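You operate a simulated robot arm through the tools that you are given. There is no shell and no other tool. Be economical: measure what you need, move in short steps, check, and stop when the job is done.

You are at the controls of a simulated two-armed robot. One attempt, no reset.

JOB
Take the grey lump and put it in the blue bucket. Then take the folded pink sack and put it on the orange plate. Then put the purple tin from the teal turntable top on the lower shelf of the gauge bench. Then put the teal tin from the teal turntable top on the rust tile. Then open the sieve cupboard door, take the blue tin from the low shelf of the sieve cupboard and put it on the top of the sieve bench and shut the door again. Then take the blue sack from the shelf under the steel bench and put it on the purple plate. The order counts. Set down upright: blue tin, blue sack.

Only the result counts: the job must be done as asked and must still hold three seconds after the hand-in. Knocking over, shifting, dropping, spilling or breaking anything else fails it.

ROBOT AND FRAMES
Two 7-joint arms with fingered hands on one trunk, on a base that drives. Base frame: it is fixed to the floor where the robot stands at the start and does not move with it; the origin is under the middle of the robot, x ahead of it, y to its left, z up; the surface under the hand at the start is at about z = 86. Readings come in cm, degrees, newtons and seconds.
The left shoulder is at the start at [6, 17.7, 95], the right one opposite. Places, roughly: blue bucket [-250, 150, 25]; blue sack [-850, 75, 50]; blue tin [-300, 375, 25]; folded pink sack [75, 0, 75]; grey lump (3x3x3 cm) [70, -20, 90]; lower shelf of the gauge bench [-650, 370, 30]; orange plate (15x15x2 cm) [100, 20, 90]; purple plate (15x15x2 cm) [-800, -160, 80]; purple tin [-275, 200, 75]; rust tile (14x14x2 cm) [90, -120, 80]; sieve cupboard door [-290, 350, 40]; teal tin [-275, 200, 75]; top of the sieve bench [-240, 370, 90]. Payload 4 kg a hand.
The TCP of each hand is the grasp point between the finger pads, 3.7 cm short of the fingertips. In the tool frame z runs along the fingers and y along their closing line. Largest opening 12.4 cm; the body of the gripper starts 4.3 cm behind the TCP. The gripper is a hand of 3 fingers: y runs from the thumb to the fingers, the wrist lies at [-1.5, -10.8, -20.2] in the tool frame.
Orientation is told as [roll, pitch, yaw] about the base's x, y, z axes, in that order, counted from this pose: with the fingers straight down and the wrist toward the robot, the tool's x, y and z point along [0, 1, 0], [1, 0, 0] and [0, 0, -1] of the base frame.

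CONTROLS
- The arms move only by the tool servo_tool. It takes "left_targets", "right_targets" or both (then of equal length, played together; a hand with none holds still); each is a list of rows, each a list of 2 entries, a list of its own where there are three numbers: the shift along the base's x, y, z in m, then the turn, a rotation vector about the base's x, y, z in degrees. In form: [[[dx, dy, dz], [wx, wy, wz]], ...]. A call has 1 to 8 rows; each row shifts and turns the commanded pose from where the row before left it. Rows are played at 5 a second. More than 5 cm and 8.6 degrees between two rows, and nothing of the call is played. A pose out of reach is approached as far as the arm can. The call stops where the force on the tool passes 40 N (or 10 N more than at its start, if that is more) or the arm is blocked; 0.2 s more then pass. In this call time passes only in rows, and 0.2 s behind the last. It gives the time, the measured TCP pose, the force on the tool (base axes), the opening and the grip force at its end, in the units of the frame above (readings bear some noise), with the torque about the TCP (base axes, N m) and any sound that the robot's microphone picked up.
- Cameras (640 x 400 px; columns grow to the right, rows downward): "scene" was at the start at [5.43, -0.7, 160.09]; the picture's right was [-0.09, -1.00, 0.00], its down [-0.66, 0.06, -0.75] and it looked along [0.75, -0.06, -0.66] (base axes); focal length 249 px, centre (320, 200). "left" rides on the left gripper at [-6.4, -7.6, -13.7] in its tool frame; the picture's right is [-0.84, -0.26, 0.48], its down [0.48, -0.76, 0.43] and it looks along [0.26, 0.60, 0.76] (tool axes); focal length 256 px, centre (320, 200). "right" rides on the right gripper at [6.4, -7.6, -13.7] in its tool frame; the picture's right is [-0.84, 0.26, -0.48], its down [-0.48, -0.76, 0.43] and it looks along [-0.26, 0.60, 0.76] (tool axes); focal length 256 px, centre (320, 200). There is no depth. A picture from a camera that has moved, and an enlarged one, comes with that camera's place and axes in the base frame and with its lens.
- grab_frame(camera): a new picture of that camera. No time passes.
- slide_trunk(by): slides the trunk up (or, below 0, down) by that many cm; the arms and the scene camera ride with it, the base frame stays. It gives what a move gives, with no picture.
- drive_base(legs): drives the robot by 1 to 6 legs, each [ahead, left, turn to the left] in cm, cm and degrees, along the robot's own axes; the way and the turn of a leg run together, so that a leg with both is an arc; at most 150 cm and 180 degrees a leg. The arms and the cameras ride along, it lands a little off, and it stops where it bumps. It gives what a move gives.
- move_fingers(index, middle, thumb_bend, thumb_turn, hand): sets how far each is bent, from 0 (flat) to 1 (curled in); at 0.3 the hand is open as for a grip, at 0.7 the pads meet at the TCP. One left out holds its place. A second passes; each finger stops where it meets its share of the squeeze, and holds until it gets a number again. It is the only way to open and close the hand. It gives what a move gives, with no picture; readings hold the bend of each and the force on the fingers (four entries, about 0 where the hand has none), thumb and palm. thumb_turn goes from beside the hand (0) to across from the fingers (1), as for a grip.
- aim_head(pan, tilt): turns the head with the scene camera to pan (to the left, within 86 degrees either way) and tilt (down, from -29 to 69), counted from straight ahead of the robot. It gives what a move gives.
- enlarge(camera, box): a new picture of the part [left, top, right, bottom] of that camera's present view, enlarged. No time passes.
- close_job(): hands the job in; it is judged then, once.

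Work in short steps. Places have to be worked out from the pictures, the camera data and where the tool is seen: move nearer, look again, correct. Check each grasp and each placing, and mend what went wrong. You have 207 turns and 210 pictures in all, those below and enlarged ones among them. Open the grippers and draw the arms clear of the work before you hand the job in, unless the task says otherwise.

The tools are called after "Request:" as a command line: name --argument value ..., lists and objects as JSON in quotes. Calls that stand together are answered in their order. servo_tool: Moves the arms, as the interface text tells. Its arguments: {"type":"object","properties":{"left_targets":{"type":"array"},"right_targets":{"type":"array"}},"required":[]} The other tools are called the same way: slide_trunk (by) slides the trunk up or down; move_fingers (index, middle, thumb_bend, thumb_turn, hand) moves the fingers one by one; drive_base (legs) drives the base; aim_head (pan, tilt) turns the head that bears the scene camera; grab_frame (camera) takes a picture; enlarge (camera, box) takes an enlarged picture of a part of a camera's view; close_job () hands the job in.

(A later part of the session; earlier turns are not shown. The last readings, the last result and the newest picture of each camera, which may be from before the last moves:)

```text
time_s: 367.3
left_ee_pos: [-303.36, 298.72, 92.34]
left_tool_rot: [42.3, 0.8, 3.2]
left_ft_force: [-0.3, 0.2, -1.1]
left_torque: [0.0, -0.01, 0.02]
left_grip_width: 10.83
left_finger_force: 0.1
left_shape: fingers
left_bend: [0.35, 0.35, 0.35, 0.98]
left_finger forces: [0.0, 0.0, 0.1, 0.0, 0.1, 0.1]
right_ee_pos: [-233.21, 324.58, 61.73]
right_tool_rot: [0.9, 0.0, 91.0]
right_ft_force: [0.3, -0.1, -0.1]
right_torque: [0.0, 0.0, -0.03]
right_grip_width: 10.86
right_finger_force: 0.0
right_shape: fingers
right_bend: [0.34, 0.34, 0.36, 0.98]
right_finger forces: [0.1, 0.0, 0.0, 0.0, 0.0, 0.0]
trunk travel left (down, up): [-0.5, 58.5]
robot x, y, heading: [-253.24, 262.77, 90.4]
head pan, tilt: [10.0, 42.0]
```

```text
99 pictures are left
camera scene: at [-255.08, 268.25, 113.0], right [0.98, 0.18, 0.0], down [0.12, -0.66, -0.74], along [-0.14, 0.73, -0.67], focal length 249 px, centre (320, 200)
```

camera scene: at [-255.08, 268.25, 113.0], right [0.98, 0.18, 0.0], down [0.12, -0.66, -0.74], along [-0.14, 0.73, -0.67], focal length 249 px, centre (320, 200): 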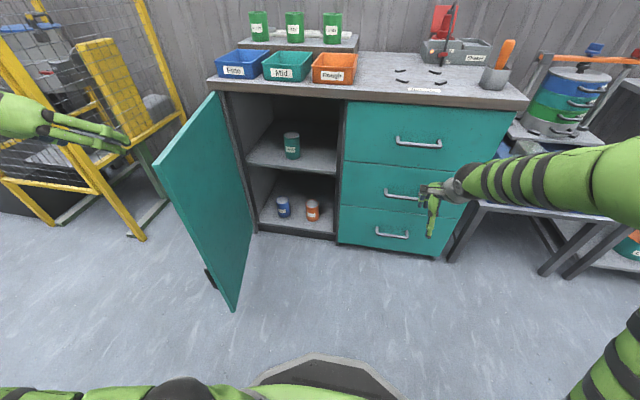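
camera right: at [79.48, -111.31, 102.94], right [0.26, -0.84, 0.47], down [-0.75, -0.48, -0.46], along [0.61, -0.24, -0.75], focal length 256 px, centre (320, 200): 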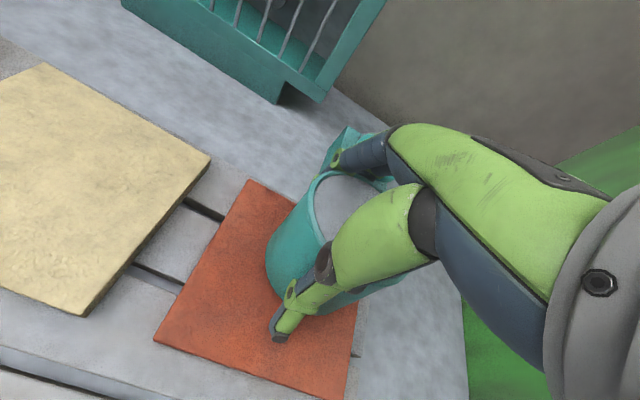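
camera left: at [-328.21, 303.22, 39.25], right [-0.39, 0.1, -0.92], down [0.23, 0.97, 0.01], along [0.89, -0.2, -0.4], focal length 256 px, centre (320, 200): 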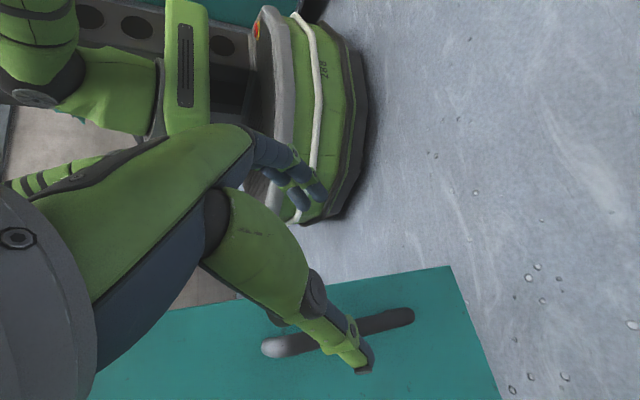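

Now I reorient the right hand the mirrored way (fingers forward-down, closing sideways).

Request:
servo_tool --right_targets '[[[0, -0.005, 0], [0, 0, 8.2]], [[0, -0.005, 0], [0, 0, 8.2]], [[0, 0, 0], [0, 0, 8.2]], [[0, 0, 0], [0, 0, 8.2]], [[0, 0, 0], [0, 0, 8.2]], [[0, 0, 0], [0, 0, 8.2]], [[0, 0, 0], [0, 0, 8.2]], [[0, 0, 0], [0, 0, 8.2]]]'

Request:
servo_tool --right_targets '[[[0, 0, 0], [0, 0, 8.2]], [[0, 0, 0], [0, 0, 8.2]], [[0, 0, 0], [0, 0, 7.5]], [[0, 0, 0], [8.2, 0, 0]], [[0, 0, 0], [8.2, 0, 0]], [[0, 0, 0], [8.2, 0, 0]], [[0, 0, 0], [8.2, 0, 0]], [[0, 0, 0], [8.2, 0, 0]]]'

Request:
grab_frame --camera "right"

```text
time_s: 369.1
left_ee_pos: [-303.48, 298.68, 92.23]
left_tool_rot: [42.3, 1.0, 3.3]
left_ft_force: [0.5, 0.3, 0.3]
left_torque: [0.01, -0.01, -0.03]
left_grip_width: 10.82
left_finger_force: 0.0
left_shape: fingers
left_bend: [0.35, 0.35, 0.35, 0.98]
left_finger forces: [0.1, 0.0, 0.0, 0.1, 0.0, 0.0]
right_ee_pos: [-233.25, 323.38, 61.78]
right_tool_rot: [0.9, -0.1, 156.7]
right_ft_force: [0.5, 0.6, 0.0]
right_torque: [0.06, -0.01, 0.03]
right_grip_width: 10.86
right_finger_force: 0.0
right_shape: fingers
right_bend: [0.34, 0.34, 0.36, 0.98]
right_finger forces: [0.1, 0.0, 0.1, 0.0, 0.0, 0.0]
trunk travel left (down, up): [-0.5, 58.5]
robot x, y, heading: [-253.6, 262.84, 90.2]
head pan, tilt: [10.0, 42.0]
```

```text
time_s: 370.9
left_ee_pos: [-303.51, 298.73, 92.19]
left_tool_rot: [42.3, 0.9, 3.3]
left_ft_force: [0.4, -0.5, -0.1]
left_torque: [-0.02, 0.02, -0.04]
left_grip_width: 10.84
left_finger_force: 0.1
left_shape: fingers
left_bend: [0.35, 0.35, 0.35, 0.98]
left_finger forces: [0.0, 0.0, 0.0, 0.0, 0.1, 0.0]
right_ee_pos: [-233.42, 323.58, 61.64]
right_tool_rot: [-40.2, 0.3, -179.6]
right_ft_force: [0.1, -0.7, 0.0]
right_torque: [0.0, 0.0, -0.02]
right_grip_width: 10.87
right_finger_force: 0.2
right_shape: fingers
right_bend: [0.34, 0.34, 0.36, 0.98]
right_finger forces: [0.0, 0.0, 0.0, 0.1, 0.1, 0.0]
trunk travel left (down, up): [-0.5, 58.5]
robot x, y, heading: [-253.68, 263.2, 90.6]
head pan, tilt: [10.0, 42.0]
```

```text
98 pictures are left
camera right: at [-225.56, 309.74, 68.03], right [-0.26, 0.33, 0.91], down [0.76, 0.66, -0.01], along [-0.6, 0.68, -0.42], focal length 256 px, centre (320, 200)
```

right: 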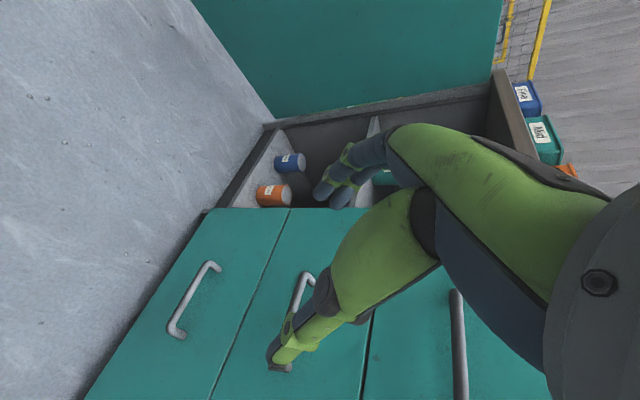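

Blue tin at about [-296, 366.5, 13], orange one at [-279, 368]. I bring the left hand further in, then drive closer.

Request:
servo_tool --left_targets '[[[0.035, 0.01, 0.02], [0, 0, 0]], [[0.035, 0.01, 0.02], [0, 0, 0]], [[0.035, 0.01, 0.02], [0, 0, 0]], [[0.035, 0.01, 0.02], [0, 0, 0]], [[0.03, 0.01, 0.02], [0, 0, 0]]]'

Request:
drive_base --legs '[[0, 14, 0], [18, 0, 0]]'

Request:
grab_frame --camera "scene"

Request:
grab_frame --camera "right"

```text
time_s: 372.1
left_ee_pos: [-287.72, 305.26, 102.14]
left_tool_rot: [42.3, 1.0, 3.2]
left_ft_force: [0.2, -0.2, -0.3]
left_torque: [0.02, -0.01, -0.07]
left_grip_width: 10.83
left_finger_force: 0.1
left_shape: fingers
left_bend: [0.35, 0.35, 0.35, 0.98]
left_finger forces: [0.0, 0.0, 0.1, 0.0, 0.0, 0.0]
left hand out of reach, approached as far as the arm can: row 2, 3
right_ee_pos: [-233.36, 323.55, 61.64]
right_tool_rot: [-40.3, 0.3, -179.7]
right_ft_force: [-0.5, -0.5, 0.6]
right_torque: [-0.01, -0.02, 0.0]
right_grip_width: 10.85
right_finger_force: 0.1
right_shape: fingers
right_bend: [0.34, 0.34, 0.36, 0.98]
right_finger forces: [0.1, 0.0, 0.0, 0.0, 0.1, 0.1]
trunk travel left (down, up): [-0.5, 58.5]
robot x, y, heading: [-253.83, 263.13, 90.3]
head pan, tilt: [10.0, 42.0]
```

```text
time_s: 374.5
left_ee_pos: [-301.76, 323.26, 102.07]
left_tool_rot: [42.2, 1.0, 3.2]
left_ft_force: [0.2, -0.2, 0.2]
left_torque: [0.0, 0.0, 0.01]
left_grip_width: 10.85
left_finger_force: 0.2
left_shape: fingers
left_bend: [0.35, 0.35, 0.35, 0.98]
left_finger forces: [0.1, 0.0, 0.1, 0.0, 0.1, 0.1]
right_ee_pos: [-247.32, 341.41, 61.68]
right_tool_rot: [-40.1, 0.3, -179.6]
right_ft_force: [0.1, 1.5, 0.4]
right_torque: [0.02, -0.01, 0.01]
right_grip_width: 10.87
right_finger_force: 0.0
right_shape: fingers
right_bend: [0.34, 0.34, 0.36, 0.98]
right_finger forces: [0.0, 0.0, 0.1, 0.1, 0.1, 0.0]
trunk travel left (down, up): [-0.5, 58.5]
robot x, y, heading: [-267.75, 280.77, 90.3]
head pan, tilt: [10.0, 42.0]
```

```text
97 pictures are left
camera scene: at [-269.1, 286.09, 113.01], right [0.98, 0.18, 0.0], down [0.12, -0.66, -0.74], along [-0.14, 0.73, -0.67], focal length 249 px, centre (320, 200)
```

scene: 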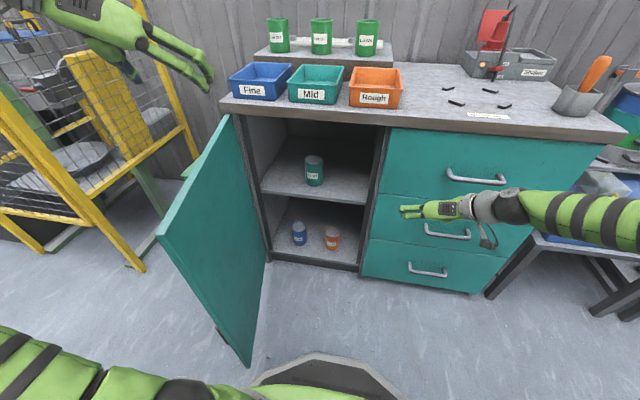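

```text
96 pictures are left
camera right: at [-239.59, 327.56, 68.06], right [-0.26, 0.33, 0.91], down [0.76, 0.65, -0.02], along [-0.6, 0.68, -0.42], focal length 256 px, centre (320, 200)
```

right: 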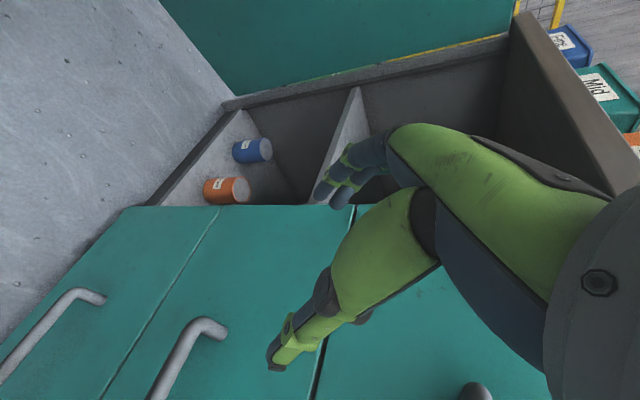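

I move the right hand down-left in front of the open cupboard.

Request:
servo_tool --right_targets '[[[-0.03, -0.012, -0.027], [0, 0, 0]], [[-0.03, -0.012, -0.027], [0, 0, 0]], [[-0.03, -0.012, -0.027], [0, 0, 0]], [[-0.03, -0.012, -0.027], [0, 0, 0]], [[-0.03, 0, -0.027], [0, 0, 0]], [[-0.03, 0, -0.027], [0, 0, 0]], [[-0.03, 0, -0.027], [0, 0, 0]], [[-0.03, 0, -0.027], [0, 0, 0]]]'

Request:
servo_tool --right_targets '[[[-0.031, 0, -0.03], [0, 0, 0]], [[-0.031, 0, -0.03], [0, 0, 0]], [[-0.031, 0, -0.03], [0, 0, 0]], [[-0.031, 0, -0.03], [0, 0, 0]], [[-0.031, 0, -0.03], [0, 0, 0]], [[-0.031, 0, -0.03], [0, 0, 0]], [[-0.031, 0, -0.03], [0, 0, 0]], [[-0.027, 0, -0.03], [0, 0, 0]]]'

Request:
grab_frame --camera "right"

Request:
grab_frame --camera "scene"

```text
time_s: 376.3
left_ee_pos: [-301.73, 323.16, 102.08]
left_tool_rot: [42.4, 0.9, 3.2]
left_ft_force: [0.3, 0.0, -0.2]
left_torque: [0.01, 0.03, 0.0]
left_grip_width: 10.83
left_finger_force: 0.1
left_shape: fingers
left_bend: [0.35, 0.35, 0.35, 0.98]
left_finger forces: [0.1, 0.0, 0.1, 0.1, 0.1, 0.1]
right_ee_pos: [-271.34, 336.61, 40.02]
right_tool_rot: [-40.1, 0.2, -179.7]
right_ft_force: [-0.1, 0.6, 0.2]
right_torque: [0.02, 0.06, 0.0]
right_grip_width: 10.86
right_finger_force: 0.1
right_shape: fingers
right_bend: [0.34, 0.34, 0.36, 0.98]
right_finger forces: [0.0, 0.1, 0.1, 0.1, 0.0, 0.0]
trunk travel left (down, up): [-0.5, 58.5]
robot x, y, heading: [-267.3, 280.99, 90.7]
head pan, tilt: [10.0, 42.0]
```

```text
time_s: 378.1
left_ee_pos: [-301.78, 323.2, 102.12]
left_tool_rot: [42.3, 0.8, 3.2]
left_ft_force: [0.0, 1.1, -0.1]
left_torque: [-0.03, 0.0, 0.04]
left_grip_width: 10.86
left_finger_force: 0.1
left_shape: fingers
left_bend: [0.35, 0.35, 0.35, 0.98]
left_finger forces: [0.1, 0.1, 0.0, 0.0, 0.0, 0.0]
right_ee_pos: [-295.84, 336.5, 16.07]
right_tool_rot: [-40.3, 0.3, -179.5]
right_ft_force: [-0.5, 0.5, 0.2]
right_torque: [0.0, -0.01, 0.01]
right_grip_width: 10.88
right_finger_force: 0.0
right_shape: fingers
right_bend: [0.34, 0.34, 0.36, 0.98]
right_finger forces: [0.0, 0.1, 0.0, 0.0, 0.1, 0.0]
trunk travel left (down, up): [-0.5, 58.5]
robot x, y, heading: [-267.8, 280.99, 90.6]
head pan, tilt: [10.0, 42.0]
```

```text
95 pictures are left
camera right: at [-288.1, 322.67, 22.54], right [-0.26, 0.33, 0.91], down [0.76, 0.66, -0.02], along [-0.6, 0.68, -0.42], focal length 256 px, centre (320, 200)
```

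right: 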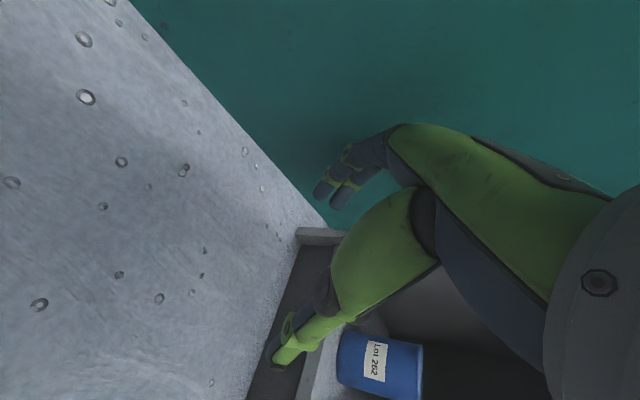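

```text
94 pictures are left
camera scene: at [-269.09, 286.09, 113.01], right [0.98, 0.18, 0.0], down [0.12, -0.66, -0.74], along [-0.14, 0.73, -0.67], focal length 249 px, centre (320, 200)
```

scene: 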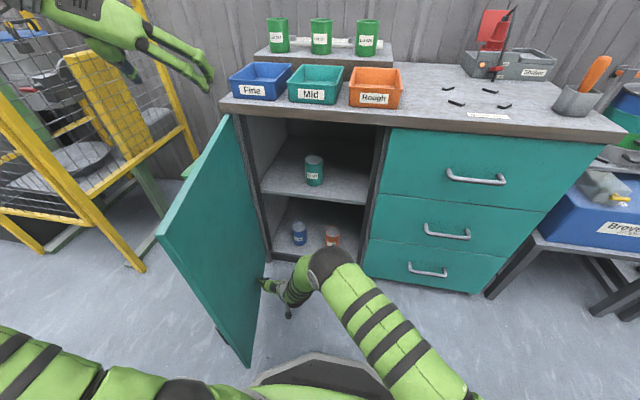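

The tin stands at x≈−295, z 9–20, y≈366. I raise to z=18 and reach in.

Request:
servo_tool --right_targets '[[[0.002, 0.04, 0.01], [0, 0, 0]], [[0.002, 0.045, 0.01], [0, 0, 0]], [[0.002, 0.045, 0], [0, 0, 0]], [[0.002, 0.045, 0], [0, 0, 0]]]'

Request:
grab_frame --camera "right"

Request:
enlarge --camera "scene" --box '[220, 180, 380, 300]'

```text
time_s: 379.1
left_ee_pos: [-301.66, 323.28, 102.16]
left_tool_rot: [42.3, 0.9, 3.3]
left_ft_force: [-0.5, 0.3, 0.1]
left_torque: [0.01, 0.01, 0.0]
left_grip_width: 10.82
left_finger_force: 0.1
left_shape: fingers
left_bend: [0.35, 0.35, 0.35, 0.98]
left_finger forces: [0.1, 0.0, 0.0, 0.0, 0.0, 0.0]
right_ee_pos: [-294.85, 354.16, 18.13]
right_tool_rot: [-40.2, 0.2, -179.7]
right_ft_force: [-0.1, -1.2, -1.1]
right_torque: [-0.01, -0.02, -0.02]
right_grip_width: 10.86
right_finger_force: 0.1
right_shape: fingers
right_bend: [0.34, 0.34, 0.36, 0.98]
right_finger forces: [0.0, 0.1, 0.0, 0.0, 0.0, 0.1]
trunk travel left (down, up): [-0.5, 58.5]
robot x, y, heading: [-267.47, 280.71, 90.4]
head pan, tilt: [10.0, 42.0]
```

```text
93 pictures are left
camera right: at [-287.18, 340.37, 24.56], right [-0.26, 0.33, 0.91], down [0.76, 0.65, -0.02], along [-0.6, 0.68, -0.42], focal length 256 px, centre (320, 200)
```

right: 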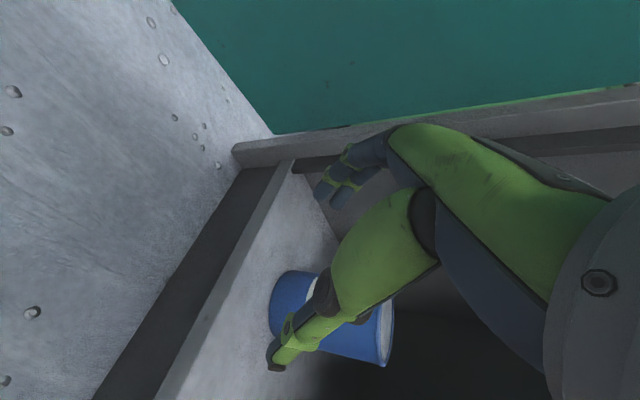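

```text
3.33 times, centred on (300, 240) of scene
camera zoom: at [-269.13, 286.08, 113.01], right [0.98, 0.18, 0.0], down [0.12, -0.66, -0.74], along [-0.14, 0.73, -0.67], focal length 829 px, centre (387, 67)
```

zoom: 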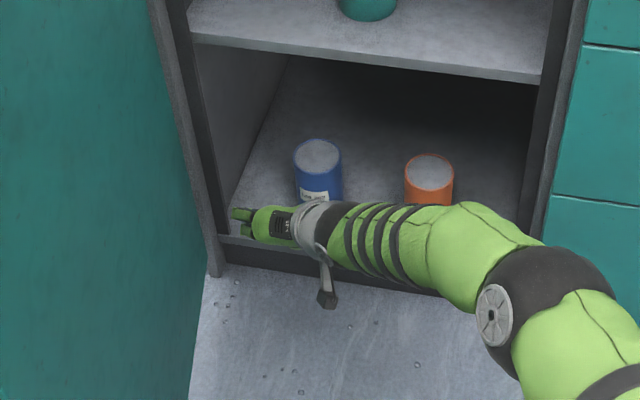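

Aligned; I continue forward to surround the tin.

Request:
servo_tool --right_targets '[[[0, 0.04, 0], [0, 0, 0]], [[0, 0.04, 0], [0, 0, 0]], [[0, 0.03, 0], [0, 0, 0]]]'

Request:
grab_frame --camera "right"

Request:
enlarge --camera "scene" --box '[220, 180, 380, 300]'

```text
time_s: 379.9
left_ee_pos: [-301.69, 323.32, 102.14]
left_tool_rot: [42.4, 0.9, 3.2]
left_ft_force: [0.5, -0.5, -0.2]
left_torque: [0.03, 0.0, 0.03]
left_grip_width: 10.84
left_finger_force: 0.1
left_shape: fingers
left_bend: [0.35, 0.35, 0.35, 0.98]
left_finger forces: [0.0, 0.0, 0.0, 0.0, 0.0, 0.0]
right_ee_pos: [-293.76, 358.42, 17.66]
right_tool_rot: [-40.1, 0.3, -179.6]
right_ft_force: [-0.2, 0.0, -0.4]
right_torque: [0.01, 0.0, 0.03]
right_grip_width: 10.83
right_finger_force: 0.1
right_shape: fingers
right_bend: [0.34, 0.34, 0.36, 0.98]
right_finger forces: [0.0, 0.0, 0.0, 0.0, 0.0, 0.0]
right hand out of reach, approached as far as the arm can: row 1, 2, 3
trunk travel left (down, up): [-0.5, 58.5]
robot x, y, heading: [-267.5, 280.85, 90.2]
head pan, tilt: [10.0, 42.0]
```

```text
91 pictures are left
camera right: at [-286.03, 344.7, 24.19], right [-0.26, 0.33, 0.91], down [0.76, 0.65, -0.02], along [-0.6, 0.68, -0.42], focal length 256 px, centre (320, 200)
```

right: 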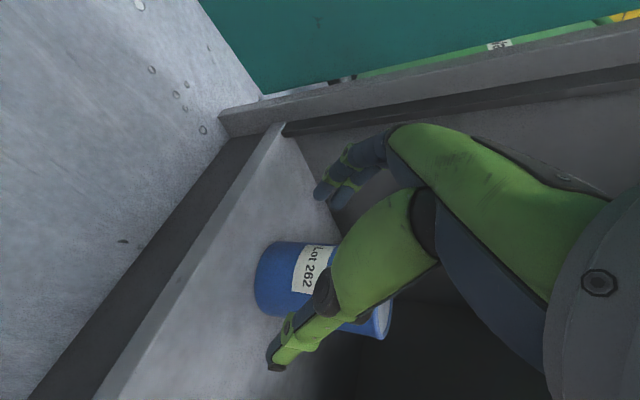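

```text
3.33 times, centred on (300, 240) of scene
camera zoom: at [-269.09, 286.11, 113.0], right [0.98, 0.18, 0.0], down [0.12, -0.66, -0.74], along [-0.14, 0.73, -0.67], focal length 829 px, centre (387, 67)
```

zoom: 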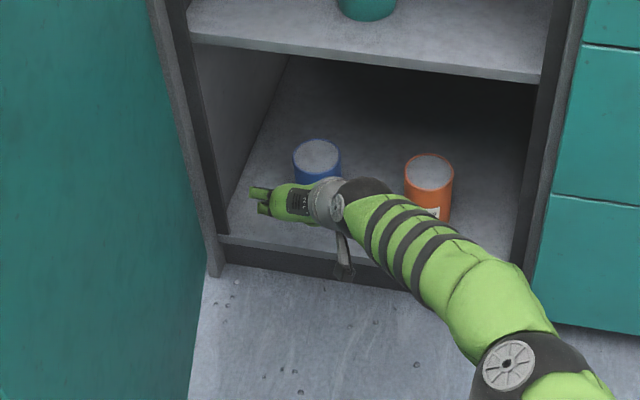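

The arm is at its limit, so I drive the base 7.5 cm forward (and 1 cm left).

Request:
drive_base --legs '[[7.5, 1.2, 0]]'

Request:
grab_frame --camera "right"

Request:
enlarge --camera "scene" --box '[220, 180, 380, 300]'

```text
time_s: 381.0
left_ee_pos: [-302.96, 330.67, 102.07]
left_tool_rot: [42.3, 0.9, 3.2]
left_ft_force: [0.5, -1.0, 0.4]
left_torque: [0.01, 0.0, -0.02]
left_grip_width: 10.84
left_finger_force: 0.0
left_shape: fingers
left_bend: [0.35, 0.35, 0.35, 0.98]
left_finger forces: [0.0, 0.0, 0.0, 0.0, 0.1, 0.0]
right_ee_pos: [-295.11, 365.95, 17.82]
right_tool_rot: [-40.1, 0.3, -179.6]
right_ft_force: [0.3, 0.9, 0.5]
right_torque: [0.0, -0.01, 0.0]
right_grip_width: 10.87
right_finger_force: 0.0
right_shape: fingers
right_bend: [0.34, 0.34, 0.36, 0.97]
right_finger forces: [0.0, 0.0, 0.0, 0.0, 0.0, 0.0]
trunk travel left (down, up): [-0.5, 58.5]
robot x, y, heading: [-268.76, 288.4, 90.2]
head pan, tilt: [10.0, 42.0]
```

```text
89 pictures are left
camera right: at [-287.34, 352.18, 24.22], right [-0.26, 0.33, 0.91], down [0.76, 0.65, -0.02], along [-0.6, 0.68, -0.42], focal length 256 px, centre (320, 200)
```

right: 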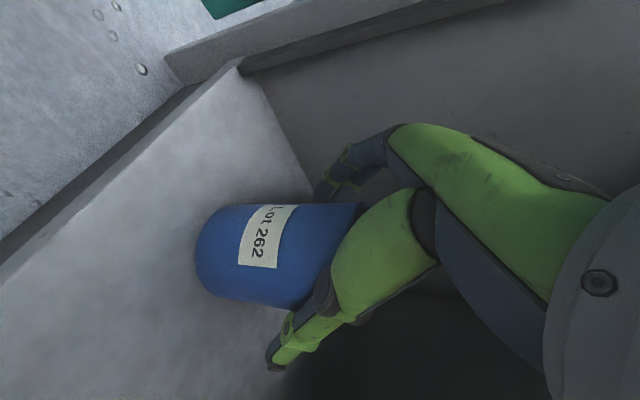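

```text
3.33 times, centred on (300, 240) of scene
camera zoom: at [-270.37, 293.58, 113.0], right [0.98, 0.18, 0.0], down [0.12, -0.66, -0.74], along [-0.14, 0.73, -0.67], focal length 829 px, centre (387, 67)
```

zoom: 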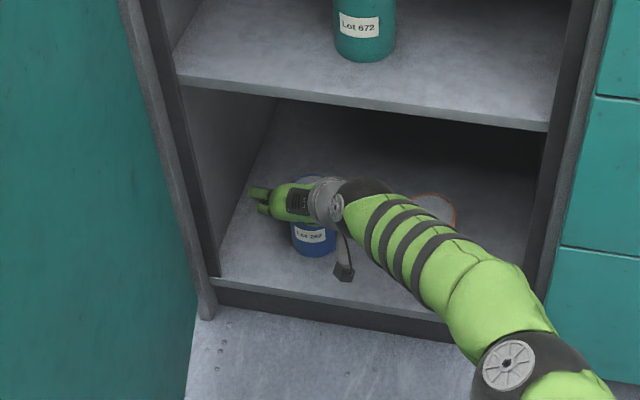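

The tin sits between the fingers with the TCP about 2 cm below its rim. I close.

Request:
move_fingers --hand "right" --index 0.65 --middle 0.65 --thumb_bend 0.65

Request:
grab_frame --camera "right"

```text
time_s: 382.0
left_ee_pos: [-302.86, 330.67, 102.13]
left_tool_rot: [42.4, 0.9, 3.2]
left_ft_force: [0.1, 0.3, -0.1]
left_torque: [0.0, 0.05, 0.0]
left_grip_width: 10.85
left_finger_force: 0.0
left_shape: fingers
left_bend: [0.35, 0.35, 0.35, 0.98]
left_finger forces: [0.0, 0.0, 0.0, 0.0, 0.1, 0.0]
right_ee_pos: [-294.97, 366.01, 17.98]
right_tool_rot: [-40.3, 0.3, -179.7]
right_ft_force: [3.3, -0.1, 13.0]
right_torque: [0.2, 0.45, -0.01]
right_grip_width: 8.09
right_finger_force: 25.4
right_shape: fingers
right_bend: [0.45, 0.49, 0.52, 0.97]
right_finger forces: [14.3, 8.6, 0.1, 0.1, 28.2, 0.0]
trunk travel left (down, up): [-0.5, 58.5]
robot x, y, heading: [-268.78, 288.37, 90.7]
head pan, tilt: [10.0, 42.0]
```

```text
87 pictures are left
camera right: at [-287.33, 352.23, 24.36], right [-0.26, 0.33, 0.91], down [0.76, 0.65, -0.02], along [-0.6, 0.68, -0.42], focal length 256 px, centre (320, 200)
```

right: 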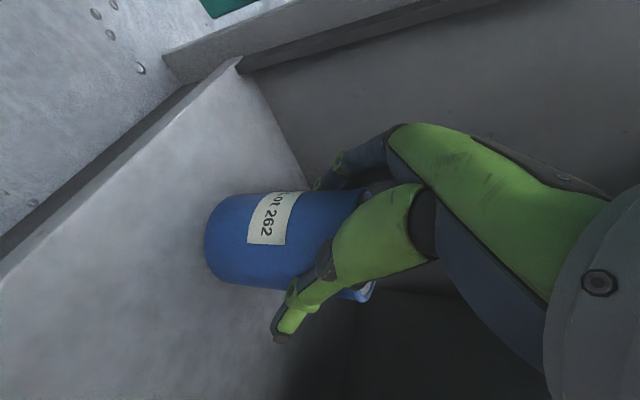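

Gripped. I lift 4 cm and pull straight out.

Request:
servo_tool --right_targets '[[[0, 0, 0.02], [0, 0, 0]], [[0, 0, 0.03], [0, 0, 0]], [[0, -0.03, 0.01], [0, 0, 0]], [[0, -0.045, 0], [0, 0, 0]]]'

Request:
grab_frame --camera "right"

Request:
grab_frame --camera "scene"

```text
time_s: 383.0
left_ee_pos: [-302.92, 330.84, 102.13]
left_tool_rot: [42.3, 0.9, 3.2]
left_ft_force: [0.0, -0.3, -0.5]
left_torque: [-0.05, -0.02, 0.02]
left_grip_width: 10.83
left_finger_force: 0.1
left_shape: fingers
left_bend: [0.35, 0.35, 0.35, 0.98]
left_finger forces: [0.0, 0.1, 0.1, 0.1, 0.1, 0.1]
right_ee_pos: [-294.75, 358.59, 23.77]
right_tool_rot: [-40.0, 0.3, -179.8]
right_ft_force: [-0.1, 0.5, -4.0]
right_torque: [-0.01, 0.01, 0.01]
right_grip_width: 7.9
right_finger_force: 23.0
right_shape: fingers
right_bend: [0.45, 0.49, 0.53, 0.96]
right_finger forces: [13.5, 8.8, 0.0, 0.0, 23.2, 0.0]
trunk travel left (down, up): [-0.5, 58.5]
robot x, y, heading: [-268.79, 288.27, 90.5]
head pan, tilt: [10.0, 42.0]
```

```text
86 pictures are left
camera right: at [-287.15, 344.73, 30.15], right [-0.26, 0.33, 0.91], down [0.76, 0.65, -0.02], along [-0.6, 0.68, -0.42], focal length 256 px, centre (320, 200)
```

right: 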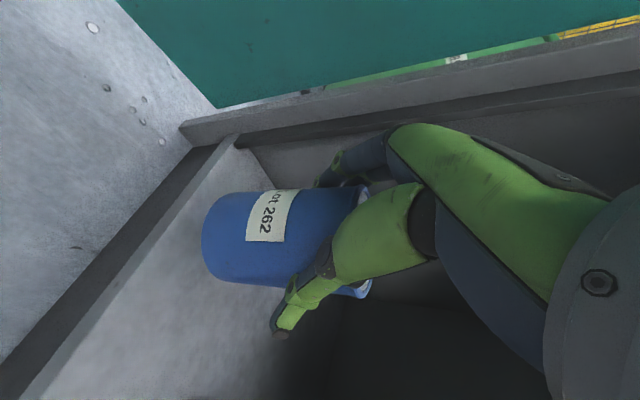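

```text
85 pictures are left
camera scene: at [-270.36, 293.63, 112.99], right [0.98, 0.18, 0.0], down [0.12, -0.66, -0.74], along [-0.13, 0.73, -0.67], focal length 249 px, centre (320, 200)
```

scene: 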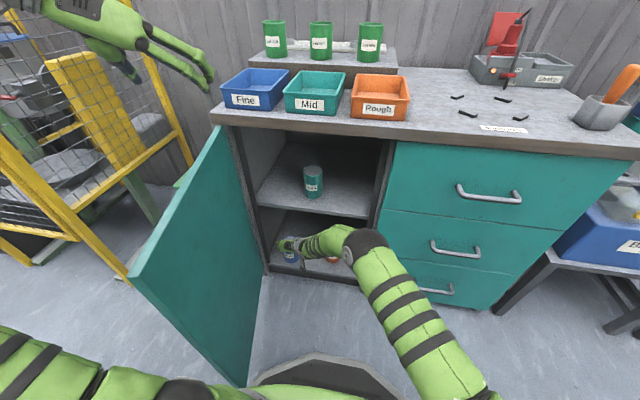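

The tin is lifted. I withdraw it fully, back off a little, and raise the trunk to see the bench top.

Request:
servo_tool --right_targets '[[[0, -0.045, 0], [0, 0, 0]], [[0, -0.045, 0], [0, 0, 0]], [[0, -0.045, 0], [0, 0, 0]], [[0, -0.045, 0.01], [0, 0, 0]], [[0.04, -0.02, 0.01], [0, 0, 0]], [[0.045, 0, 0.01], [0, 0, 0]], [[0.045, 0, 0.01], [0, 0, 0]], [[0.045, 0, 0.01], [0, 0, 0]]]'

Request:
drive_base --legs '[[-14, -12, 0]]'

Request:
slide_trunk --by 40

Request:
slide_trunk --by 16

Request:
grab_frame --camera "scene"

```text
time_s: 384.8
left_ee_pos: [-303.03, 330.72, 102.03]
left_tool_rot: [42.4, 0.9, 3.3]
left_ft_force: [-0.5, 0.2, -0.5]
left_torque: [-0.02, -0.04, -0.03]
left_grip_width: 10.83
left_finger_force: 0.1
left_shape: fingers
left_bend: [0.35, 0.35, 0.35, 0.98]
left_finger forces: [0.0, 0.0, 0.0, 0.0, 0.1, 0.0]
right_ee_pos: [-277.62, 338.31, 29.02]
right_tool_rot: [-40.2, 0.2, -179.5]
right_ft_force: [0.6, -0.4, -3.4]
right_torque: [-0.01, -0.07, 0.0]
right_grip_width: 7.87
right_finger_force: 23.3
right_shape: fingers
right_bend: [0.45, 0.49, 0.54, 0.96]
right_finger forces: [13.1, 9.2, 0.0, 0.0, 22.8, 0.1]
trunk travel left (down, up): [-0.5, 58.5]
robot x, y, heading: [-268.81, 288.33, 90.4]
head pan, tilt: [10.0, 42.0]
```

```text
time_s: 386.3
left_ee_pos: [-290.82, 316.97, 102.01]
left_tool_rot: [42.4, 0.9, 3.4]
left_ft_force: [0.6, 0.7, 0.6]
left_torque: [0.03, -0.02, 0.0]
left_grip_width: 10.86
left_finger_force: 0.1
left_shape: fingers
left_bend: [0.35, 0.35, 0.35, 0.98]
left_finger forces: [0.0, 0.0, 0.0, 0.0, 0.1, 0.0]
right_ee_pos: [-265.54, 324.61, 28.85]
right_tool_rot: [-40.1, 0.3, -179.5]
right_ft_force: [0.7, 0.5, -4.5]
right_torque: [-0.04, -0.08, -0.01]
right_grip_width: 7.87
right_finger_force: 22.2
right_shape: fingers
right_bend: [0.45, 0.49, 0.54, 0.96]
right_finger forces: [13.0, 9.2, 0.0, 0.0, 22.8, 0.0]
trunk travel left (down, up): [-0.5, 58.5]
robot x, y, heading: [-256.51, 274.59, 90.6]
head pan, tilt: [10.0, 42.0]
```

```text
time_s: 390.1
left_ee_pos: [-290.94, 316.96, 142.17]
left_tool_rot: [42.3, 0.9, 3.4]
left_ft_force: [0.0, 0.2, -0.7]
left_torque: [0.0, 0.01, -0.01]
left_grip_width: 10.82
left_finger_force: 0.1
left_shape: fingers
left_bend: [0.35, 0.35, 0.35, 0.98]
left_finger forces: [0.1, 0.1, 0.0, 0.0, 0.0, 0.0]
right_ee_pos: [-265.36, 324.57, 68.81]
right_tool_rot: [-40.2, 0.4, -179.6]
right_ft_force: [-0.3, 0.2, -4.0]
right_torque: [-0.01, -0.04, 0.0]
right_grip_width: 7.88
right_finger_force: 21.8
right_shape: fingers
right_bend: [0.45, 0.49, 0.54, 0.96]
right_finger forces: [13.1, 9.2, 0.1, 0.1, 22.8, 0.0]
trunk travel left (down, up): [-40.5, 18.5]
robot x, y, heading: [-256.42, 274.35, 90.7]
head pan, tilt: [10.0, 42.0]
```

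```text
time_s: 392.0
left_ee_pos: [-290.91, 316.8, 158.12]
left_tool_rot: [42.2, 0.9, 3.4]
left_ft_force: [0.5, 0.3, 0.3]
left_torque: [0.02, 0.01, 0.01]
left_grip_width: 10.83
left_finger_force: 0.1
left_shape: fingers
left_bend: [0.35, 0.35, 0.35, 0.98]
left_finger forces: [0.0, 0.0, 0.1, 0.1, 0.0, 0.0]
right_ee_pos: [-265.44, 324.57, 84.81]
right_tool_rot: [-40.1, 0.3, -179.5]
right_ft_force: [-0.3, 0.1, -3.7]
right_torque: [-0.01, -0.06, 0.01]
right_grip_width: 7.89
right_finger_force: 22.9
right_shape: fingers
right_bend: [0.45, 0.49, 0.54, 0.96]
right_finger forces: [13.0, 9.2, 0.0, 0.0, 22.8, 0.0]
trunk travel left (down, up): [-56.5, 2.5]
robot x, y, heading: [-256.67, 274.38, 90.6]
head pan, tilt: [10.0, 42.0]
```

```text
84 pictures are left
camera scene: at [-258.17, 279.83, 169.0], right [0.98, 0.18, 0.0], down [0.12, -0.66, -0.74], along [-0.14, 0.73, -0.67], focal length 249 px, centre (320, 200)
```

scene: 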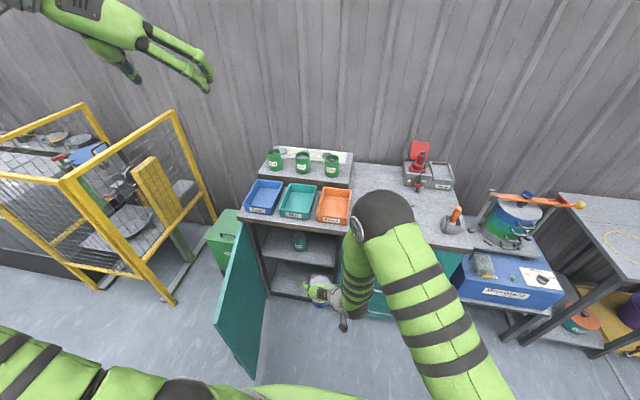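

I raise the right hand above bench height and shift it to see the free area.

Request:
servo_tool --right_targets '[[[0, 0, 0.048], [0, 0, 0]], [[0, 0, 0.048], [0, 0, 0]], [[0.01, 0, 0.047], [0, 0, 0]], [[0.01, 0, 0.047], [0, 0, 0]], [[0.01, 0, 0.047], [0, 0, 0]], [[0.01, 0, 0.047], [0, 0, 0]]]'

Request:
grab_frame --camera "right"

Request:
enlarge --camera "scene" --box '[240, 130, 480, 290]'

```text
time_s: 393.4
left_ee_pos: [-290.8, 316.82, 158.14]
left_tool_rot: [42.5, 0.9, 3.5]
left_ft_force: [-0.6, -0.8, 0.2]
left_torque: [0.01, 0.03, 0.03]
left_grip_width: 10.81
left_finger_force: 0.1
left_shape: fingers
left_bend: [0.35, 0.35, 0.35, 0.98]
left_finger forces: [0.0, 0.1, 0.0, 0.0, 0.0, 0.0]
right_ee_pos: [-261.6, 324.46, 113.29]
right_tool_rot: [-40.1, 0.4, -179.5]
right_ft_force: [0.5, 0.1, -3.4]
right_torque: [0.0, -0.04, -0.01]
right_grip_width: 7.86
right_finger_force: 22.2
right_shape: fingers
right_bend: [0.45, 0.49, 0.54, 0.96]
right_finger forces: [12.4, 9.1, 0.0, 0.0, 21.9, 0.0]
trunk travel left (down, up): [-56.5, 2.5]
robot x, y, heading: [-256.74, 274.17, 90.9]
head pan, tilt: [10.0, 42.0]
```

```text
83 pictures are left
camera right: at [-253.75, 310.73, 119.67], right [-0.27, 0.33, 0.91], down [0.75, 0.66, -0.02], along [-0.6, 0.68, -0.42], focal length 256 px, centre (320, 200)
```

right: 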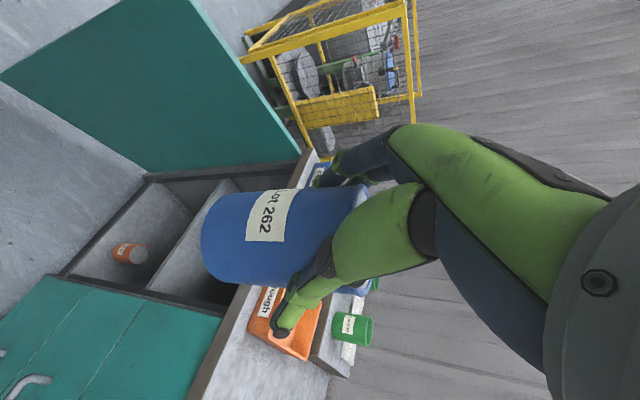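

```text
2.50 times, centred on (360, 210) of scene
camera zoom: at [-258.07, 279.72, 169.0], right [0.98, 0.18, 0.0], down [0.12, -0.66, -0.74], along [-0.14, 0.73, -0.67], focal length 622 px, centre (220, 175)
```

zoom: 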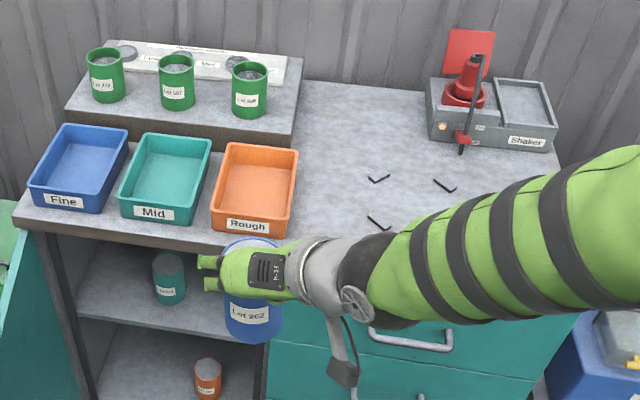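

The free area is around [-251, 377] between the orange tray and the corner marks. I drive a bit closer and carry the tin over it.

Request:
drive_base --legs '[[14, -3, 0]]'

Request:
servo_tool --right_targets '[[[0.015, 0.045, 0], [0, 0, 0]], [[0.015, 0.045, 0], [0, 0, 0]], [[0.015, 0.045, 0], [0, 0, 0]], [[0.015, 0.045, 0], [0, 0, 0]], [[0.013, 0.045, -0.01], [0, 0, 0]], [[0, 0.045, -0.01], [0, 0, 0]], [[0, 0.045, -0.01], [0, 0, 0]], [[0, 0.045, 0], [0, 0, 0]]]'

Request:
grab_frame --camera "right"

Request:
grab_frame --camera "scene"

```text
time_s: 394.7
left_ee_pos: [-287.89, 331.36, 158.0]
left_tool_rot: [42.1, 0.9, 3.5]
left_ft_force: [0.8, 0.3, 0.2]
left_torque: [-0.03, 0.03, 0.01]
left_grip_width: 10.82
left_finger_force: 0.0
left_shape: fingers
left_bend: [0.35, 0.35, 0.35, 0.98]
left_finger forces: [0.0, 0.0, 0.1, 0.0, 0.0, 0.0]
right_ee_pos: [-258.82, 338.92, 113.2]
right_tool_rot: [-40.0, 0.3, -179.5]
right_ft_force: [-0.1, 0.4, -3.9]
right_torque: [-0.01, -0.01, 0.02]
right_grip_width: 7.85
right_finger_force: 22.4
right_shape: fingers
right_bend: [0.45, 0.49, 0.54, 0.96]
right_finger forces: [12.4, 9.2, 0.0, 0.1, 21.9, 0.0]
trunk travel left (down, up): [-56.5, 2.5]
robot x, y, heading: [-254.17, 288.87, 90.9]
head pan, tilt: [10.0, 42.0]
```

```text
time_s: 396.5
left_ee_pos: [-288.04, 331.07, 158.08]
left_tool_rot: [42.3, 0.9, 3.4]
left_ft_force: [-0.2, -1.1, -0.5]
left_torque: [0.0, -0.02, 0.01]
left_grip_width: 10.85
left_finger_force: 0.2
left_shape: fingers
left_bend: [0.35, 0.35, 0.35, 0.98]
left_finger forces: [0.0, 0.0, 0.1, 0.0, 0.0, 0.1]
right_ee_pos: [-251.34, 374.82, 109.91]
right_tool_rot: [-40.1, 0.3, -179.4]
right_ft_force: [-0.2, 0.0, -3.8]
right_torque: [-0.04, -0.04, 0.02]
right_grip_width: 7.8
right_finger_force: 21.4
right_shape: fingers
right_bend: [0.45, 0.5, 0.54, 0.96]
right_finger forces: [12.0, 9.1, 0.1, 0.1, 21.0, 0.1]
trunk travel left (down, up): [-56.5, 2.5]
robot x, y, heading: [-253.86, 288.58, 90.6]
head pan, tilt: [10.0, 42.0]
```

```text
81 pictures are left
camera right: at [-243.65, 361.15, 116.42], right [-0.27, 0.33, 0.91], down [0.75, 0.66, -0.02], along [-0.6, 0.68, -0.42], focal length 256 px, centre (320, 200)
```

right: 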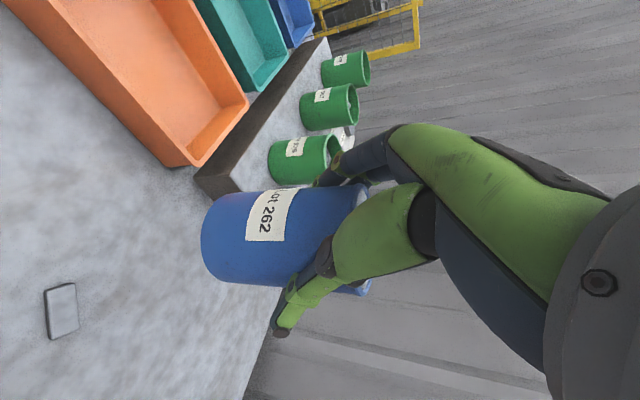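

```text
80 pictures are left
camera scene: at [-255.33, 294.13, 169.0], right [0.98, 0.18, 0.0], down [0.12, -0.66, -0.74], along [-0.14, 0.73, -0.67], focal length 249 px, centre (320, 200)
```

scene: 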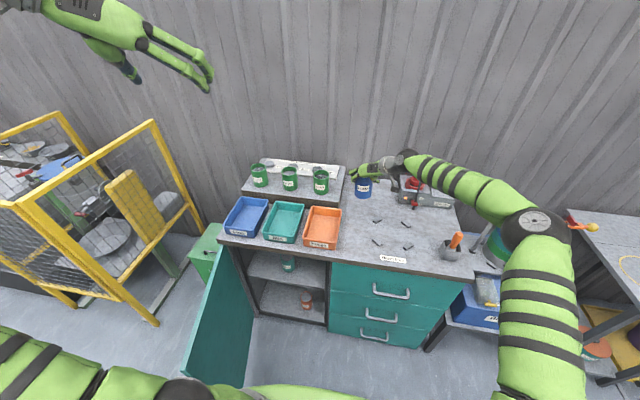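

Clear of the platform and trays. I lower the tin.

Request:
servo_tool --right_targets '[[[0.005, 0, -0.04], [0, 0, 0]], [[0.005, 0, -0.04], [0, 0, 0]], [[0, 0, -0.03], [0, 0, 0]]]'

Request:
grab_frame --camera "right"

Request:
enlarge --camera "scene" --box '[290, 130, 450, 250]'

```text
time_s: 397.3
left_ee_pos: [-288.08, 331.07, 158.02]
left_tool_rot: [42.3, 0.8, 3.5]
left_ft_force: [-0.1, 0.1, -0.3]
left_torque: [-0.04, 0.01, -0.04]
left_grip_width: 10.83
left_finger_force: 0.0
left_shape: fingers
left_bend: [0.35, 0.35, 0.35, 0.98]
left_finger forces: [0.0, 0.0, 0.0, 0.0, 0.1, 0.0]
right_ee_pos: [-250.44, 374.84, 99.05]
right_tool_rot: [-40.1, 0.4, -179.5]
right_ft_force: [-0.6, 0.1, -3.9]
right_torque: [0.0, -0.07, -0.01]
right_grip_width: 7.77
right_finger_force: 21.0
right_shape: fingers
right_bend: [0.45, 0.5, 0.54, 0.96]
right_finger forces: [11.8, 9.0, 0.0, 0.1, 21.1, 0.0]
trunk travel left (down, up): [-56.5, 2.5]
robot x, y, heading: [-253.74, 288.57, 90.5]
head pan, tilt: [10.0, 42.0]
```

```text
79 pictures are left
camera right: at [-242.71, 361.11, 105.5], right [-0.26, 0.33, 0.91], down [0.75, 0.66, -0.02], along [-0.6, 0.68, -0.42], focal length 256 px, centre (320, 200)
```

right: 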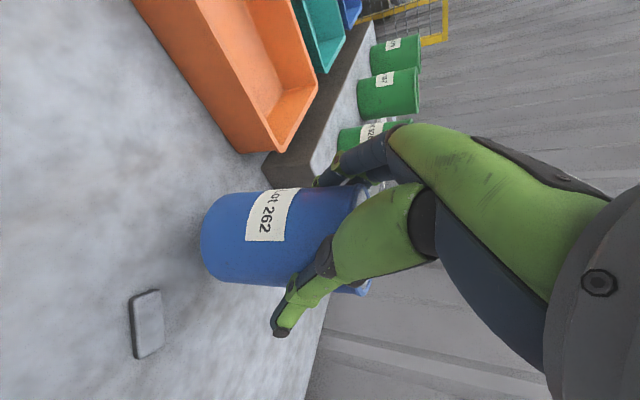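

```text
3.33 times, centred on (370, 190) of scene
camera zoom: at [-255.28, 294.1, 169.0], right [0.98, 0.18, 0.0], down [0.12, -0.66, -0.74], along [-0.14, 0.73, -0.67], focal length 829 px, centre (153, 233)
```

zoom: 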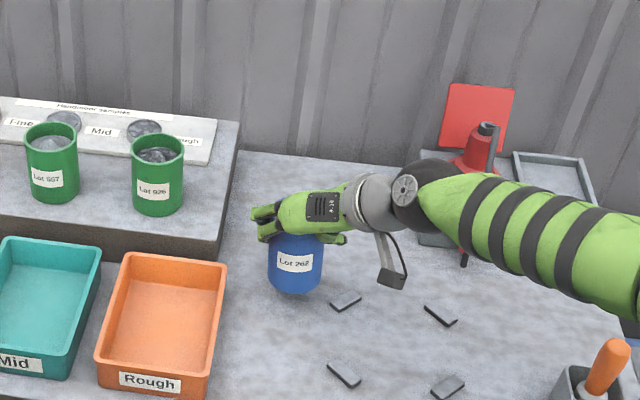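

Small pads lie to the right, so I shift 1 cm left and lower to contact.

Request:
servo_tool --right_targets '[[[-0.01, 0, -0.02], [0, 0, 0]], [[0, 0, -0.01], [0, 0, 0]], [[0, 0, -0.008], [0, 0, 0]], [[0, 0, -0.008], [0, 0, 0]], [[0, 0, -0.006], [0, 0, 0]], [[0, 0, -0.006], [0, 0, 0]]]'

Request:
grab_frame --camera "right"

```text
time_s: 398.7
left_ee_pos: [-287.95, 330.75, 158.17]
left_tool_rot: [42.4, 0.9, 3.4]
left_ft_force: [0.0, -0.6, 0.2]
left_torque: [0.03, 0.01, 0.01]
left_grip_width: 10.83
left_finger_force: 0.0
left_shape: fingers
left_bend: [0.35, 0.35, 0.35, 0.98]
left_finger forces: [0.0, 0.0, 0.0, 0.0, 0.0, 0.0]
right_ee_pos: [-251.34, 374.78, 93.91]
right_tool_rot: [-40.4, 0.1, -179.7]
right_ft_force: [7.1, -1.7, 33.1]
right_torque: [0.47, 1.07, 0.03]
right_grip_width: 8.13
right_finger_force: 28.7
right_shape: fingers
right_bend: [0.44, 0.5, 0.53, 0.97]
right_finger forces: [14.3, 11.3, 0.1, 0.0, 31.5, 0.0]
trunk travel left (down, up): [-56.5, 2.5]
robot x, y, heading: [-253.85, 288.7, 90.5]
head pan, tilt: [10.0, 42.0]
```

```text
77 pictures are left
camera right: at [-243.56, 360.93, 100.18], right [-0.26, 0.32, 0.91], down [0.76, 0.65, -0.01], along [-0.6, 0.68, -0.41], focal length 256 px, centre (320, 200)
```

right: 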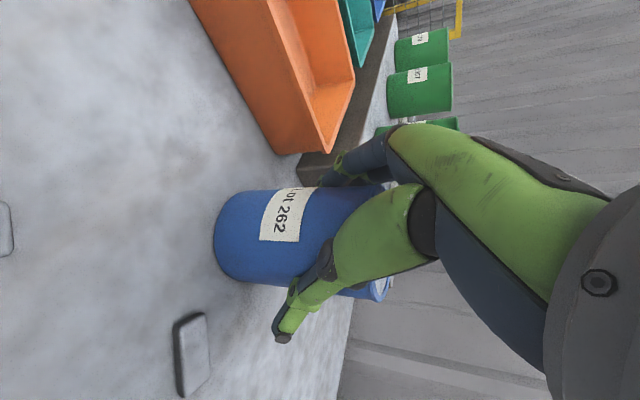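

Contact made. I relieve the pressure slightly and open the hand.

Request:
servo_tool --right_targets '[[[0, 0, 0.004], [0, 0, 0]]]'

Request:
move_fingers --hand "right" --index 0.35 --middle 0.35 --thumb_bend 0.36

Request:
grab_frame --camera "right"

```text
time_s: 399.1
left_ee_pos: [-287.96, 330.73, 158.14]
left_tool_rot: [42.3, 0.9, 3.4]
left_ft_force: [-0.3, 0.2, -0.2]
left_torque: [0.01, 0.04, -0.01]
left_grip_width: 10.84
left_finger_force: 0.0
left_shape: fingers
left_bend: [0.35, 0.35, 0.35, 0.98]
left_finger forces: [0.1, 0.0, 0.0, 0.0, 0.1, 0.1]
right_ee_pos: [-251.33, 374.7, 94.01]
right_tool_rot: [-40.3, 0.3, -179.5]
right_ft_force: [4.3, 4.8, 23.8]
right_torque: [0.53, 0.88, -0.25]
right_grip_width: 8.1
right_finger_force: 27.4
right_shape: fingers
right_bend: [0.44, 0.5, 0.53, 0.97]
right_finger forces: [14.4, 12.1, 0.1, 0.0, 28.0, 0.0]
trunk travel left (down, up): [-56.5, 2.5]
robot x, y, heading: [-253.38, 288.55, 90.5]
head pan, tilt: [10.0, 42.0]
```

```text
time_s: 400.1
left_ee_pos: [-288.04, 331.14, 158.15]
left_tool_rot: [42.2, 0.9, 3.4]
left_ft_force: [-0.1, -0.3, 0.3]
left_torque: [0.01, 0.03, -0.02]
left_grip_width: 10.84
left_finger_force: 0.0
left_shape: fingers
left_bend: [0.35, 0.35, 0.35, 0.98]
left_finger forces: [0.0, 0.1, 0.0, 0.0, 0.0, 0.0]
right_ee_pos: [-251.41, 374.74, 93.77]
right_tool_rot: [-40.1, 0.3, -179.4]
right_ft_force: [-0.1, -0.3, -0.2]
right_torque: [0.0, -0.03, 0.01]
right_grip_width: 10.66
right_finger_force: 0.1
right_shape: fingers
right_bend: [0.35, 0.35, 0.36, 0.98]
right_finger forces: [0.0, 0.0, 0.0, 0.0, 0.0, 0.1]
trunk travel left (down, up): [-56.5, 2.5]
robot x, y, heading: [-254.11, 288.56, 90.7]
head pan, tilt: [10.0, 42.0]
```

```text
76 pictures are left
camera right: at [-243.68, 360.98, 100.18], right [-0.27, 0.33, 0.91], down [0.75, 0.66, -0.02], along [-0.6, 0.68, -0.42], focal length 256 px, centre (320, 200)
```

right: 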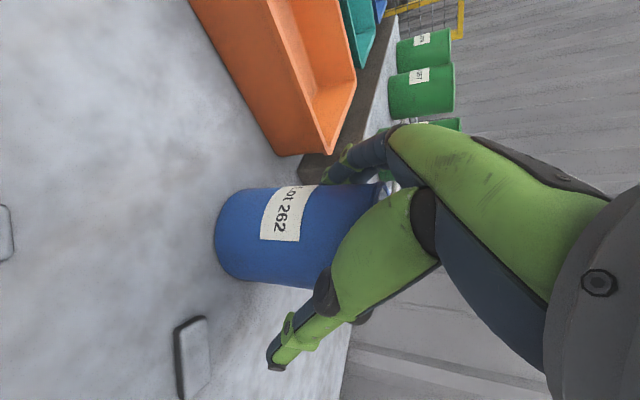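

Released; the tin stands. I withdraw along the finger direction.

Request:
servo_tool --right_targets '[[[0, -0.026, 0.031], [0, 0, 0]], [[0, -0.026, 0.031], [0, 0, 0]], [[0, -0.026, 0.031], [0, 0, 0]], [[0, -0.026, 0.031], [0, 0, 0]], [[0, -0.026, 0.031], [0, 0, 0]], [[0, -0.04, 0.02], [0, 0, 0]], [[0, -0.045, 0], [0, 0, 0]], [[0, -0.045, 0], [0, 0, 0]]]'

Request:
grab_frame --camera "scene"

```text
time_s: 401.9
left_ee_pos: [-288.04, 330.93, 158.06]
left_tool_rot: [42.4, 1.0, 3.4]
left_ft_force: [0.7, -0.5, 0.8]
left_torque: [0.0, 0.0, -0.03]
left_grip_width: 10.83
left_finger_force: 0.1
left_shape: fingers
left_bend: [0.35, 0.35, 0.35, 0.98]
left_finger forces: [0.1, 0.1, 0.1, 0.1, 0.1, 0.0]
right_ee_pos: [-251.56, 348.58, 111.38]
right_tool_rot: [-40.1, 0.4, -179.5]
right_ft_force: [1.3, -0.4, -0.5]
right_torque: [0.0, 0.0, 0.02]
right_grip_width: 10.68
right_finger_force: 0.0
right_shape: fingers
right_bend: [0.35, 0.35, 0.36, 0.98]
right_finger forces: [0.0, 0.0, 0.0, 0.1, 0.0, 0.1]
trunk travel left (down, up): [-56.5, 2.5]
robot x, y, heading: [-253.42, 288.69, 90.8]
head pan, tilt: [10.0, 42.0]
```

```text
75 pictures are left
camera scene: at [-255.32, 293.84, 169.01], right [0.98, 0.19, 0.0], down [0.12, -0.66, -0.74], along [-0.14, 0.73, -0.67], focal length 249 px, centre (320, 200)
```

scene: 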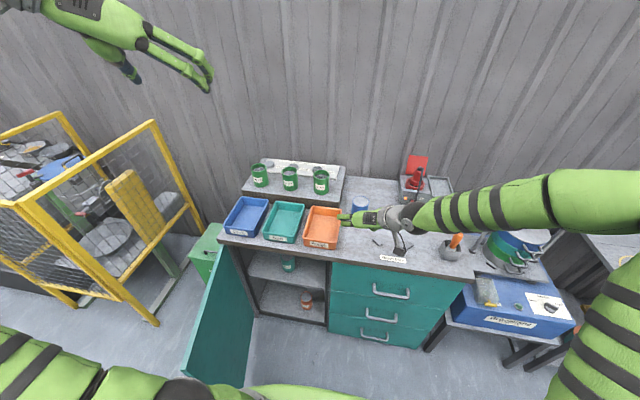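

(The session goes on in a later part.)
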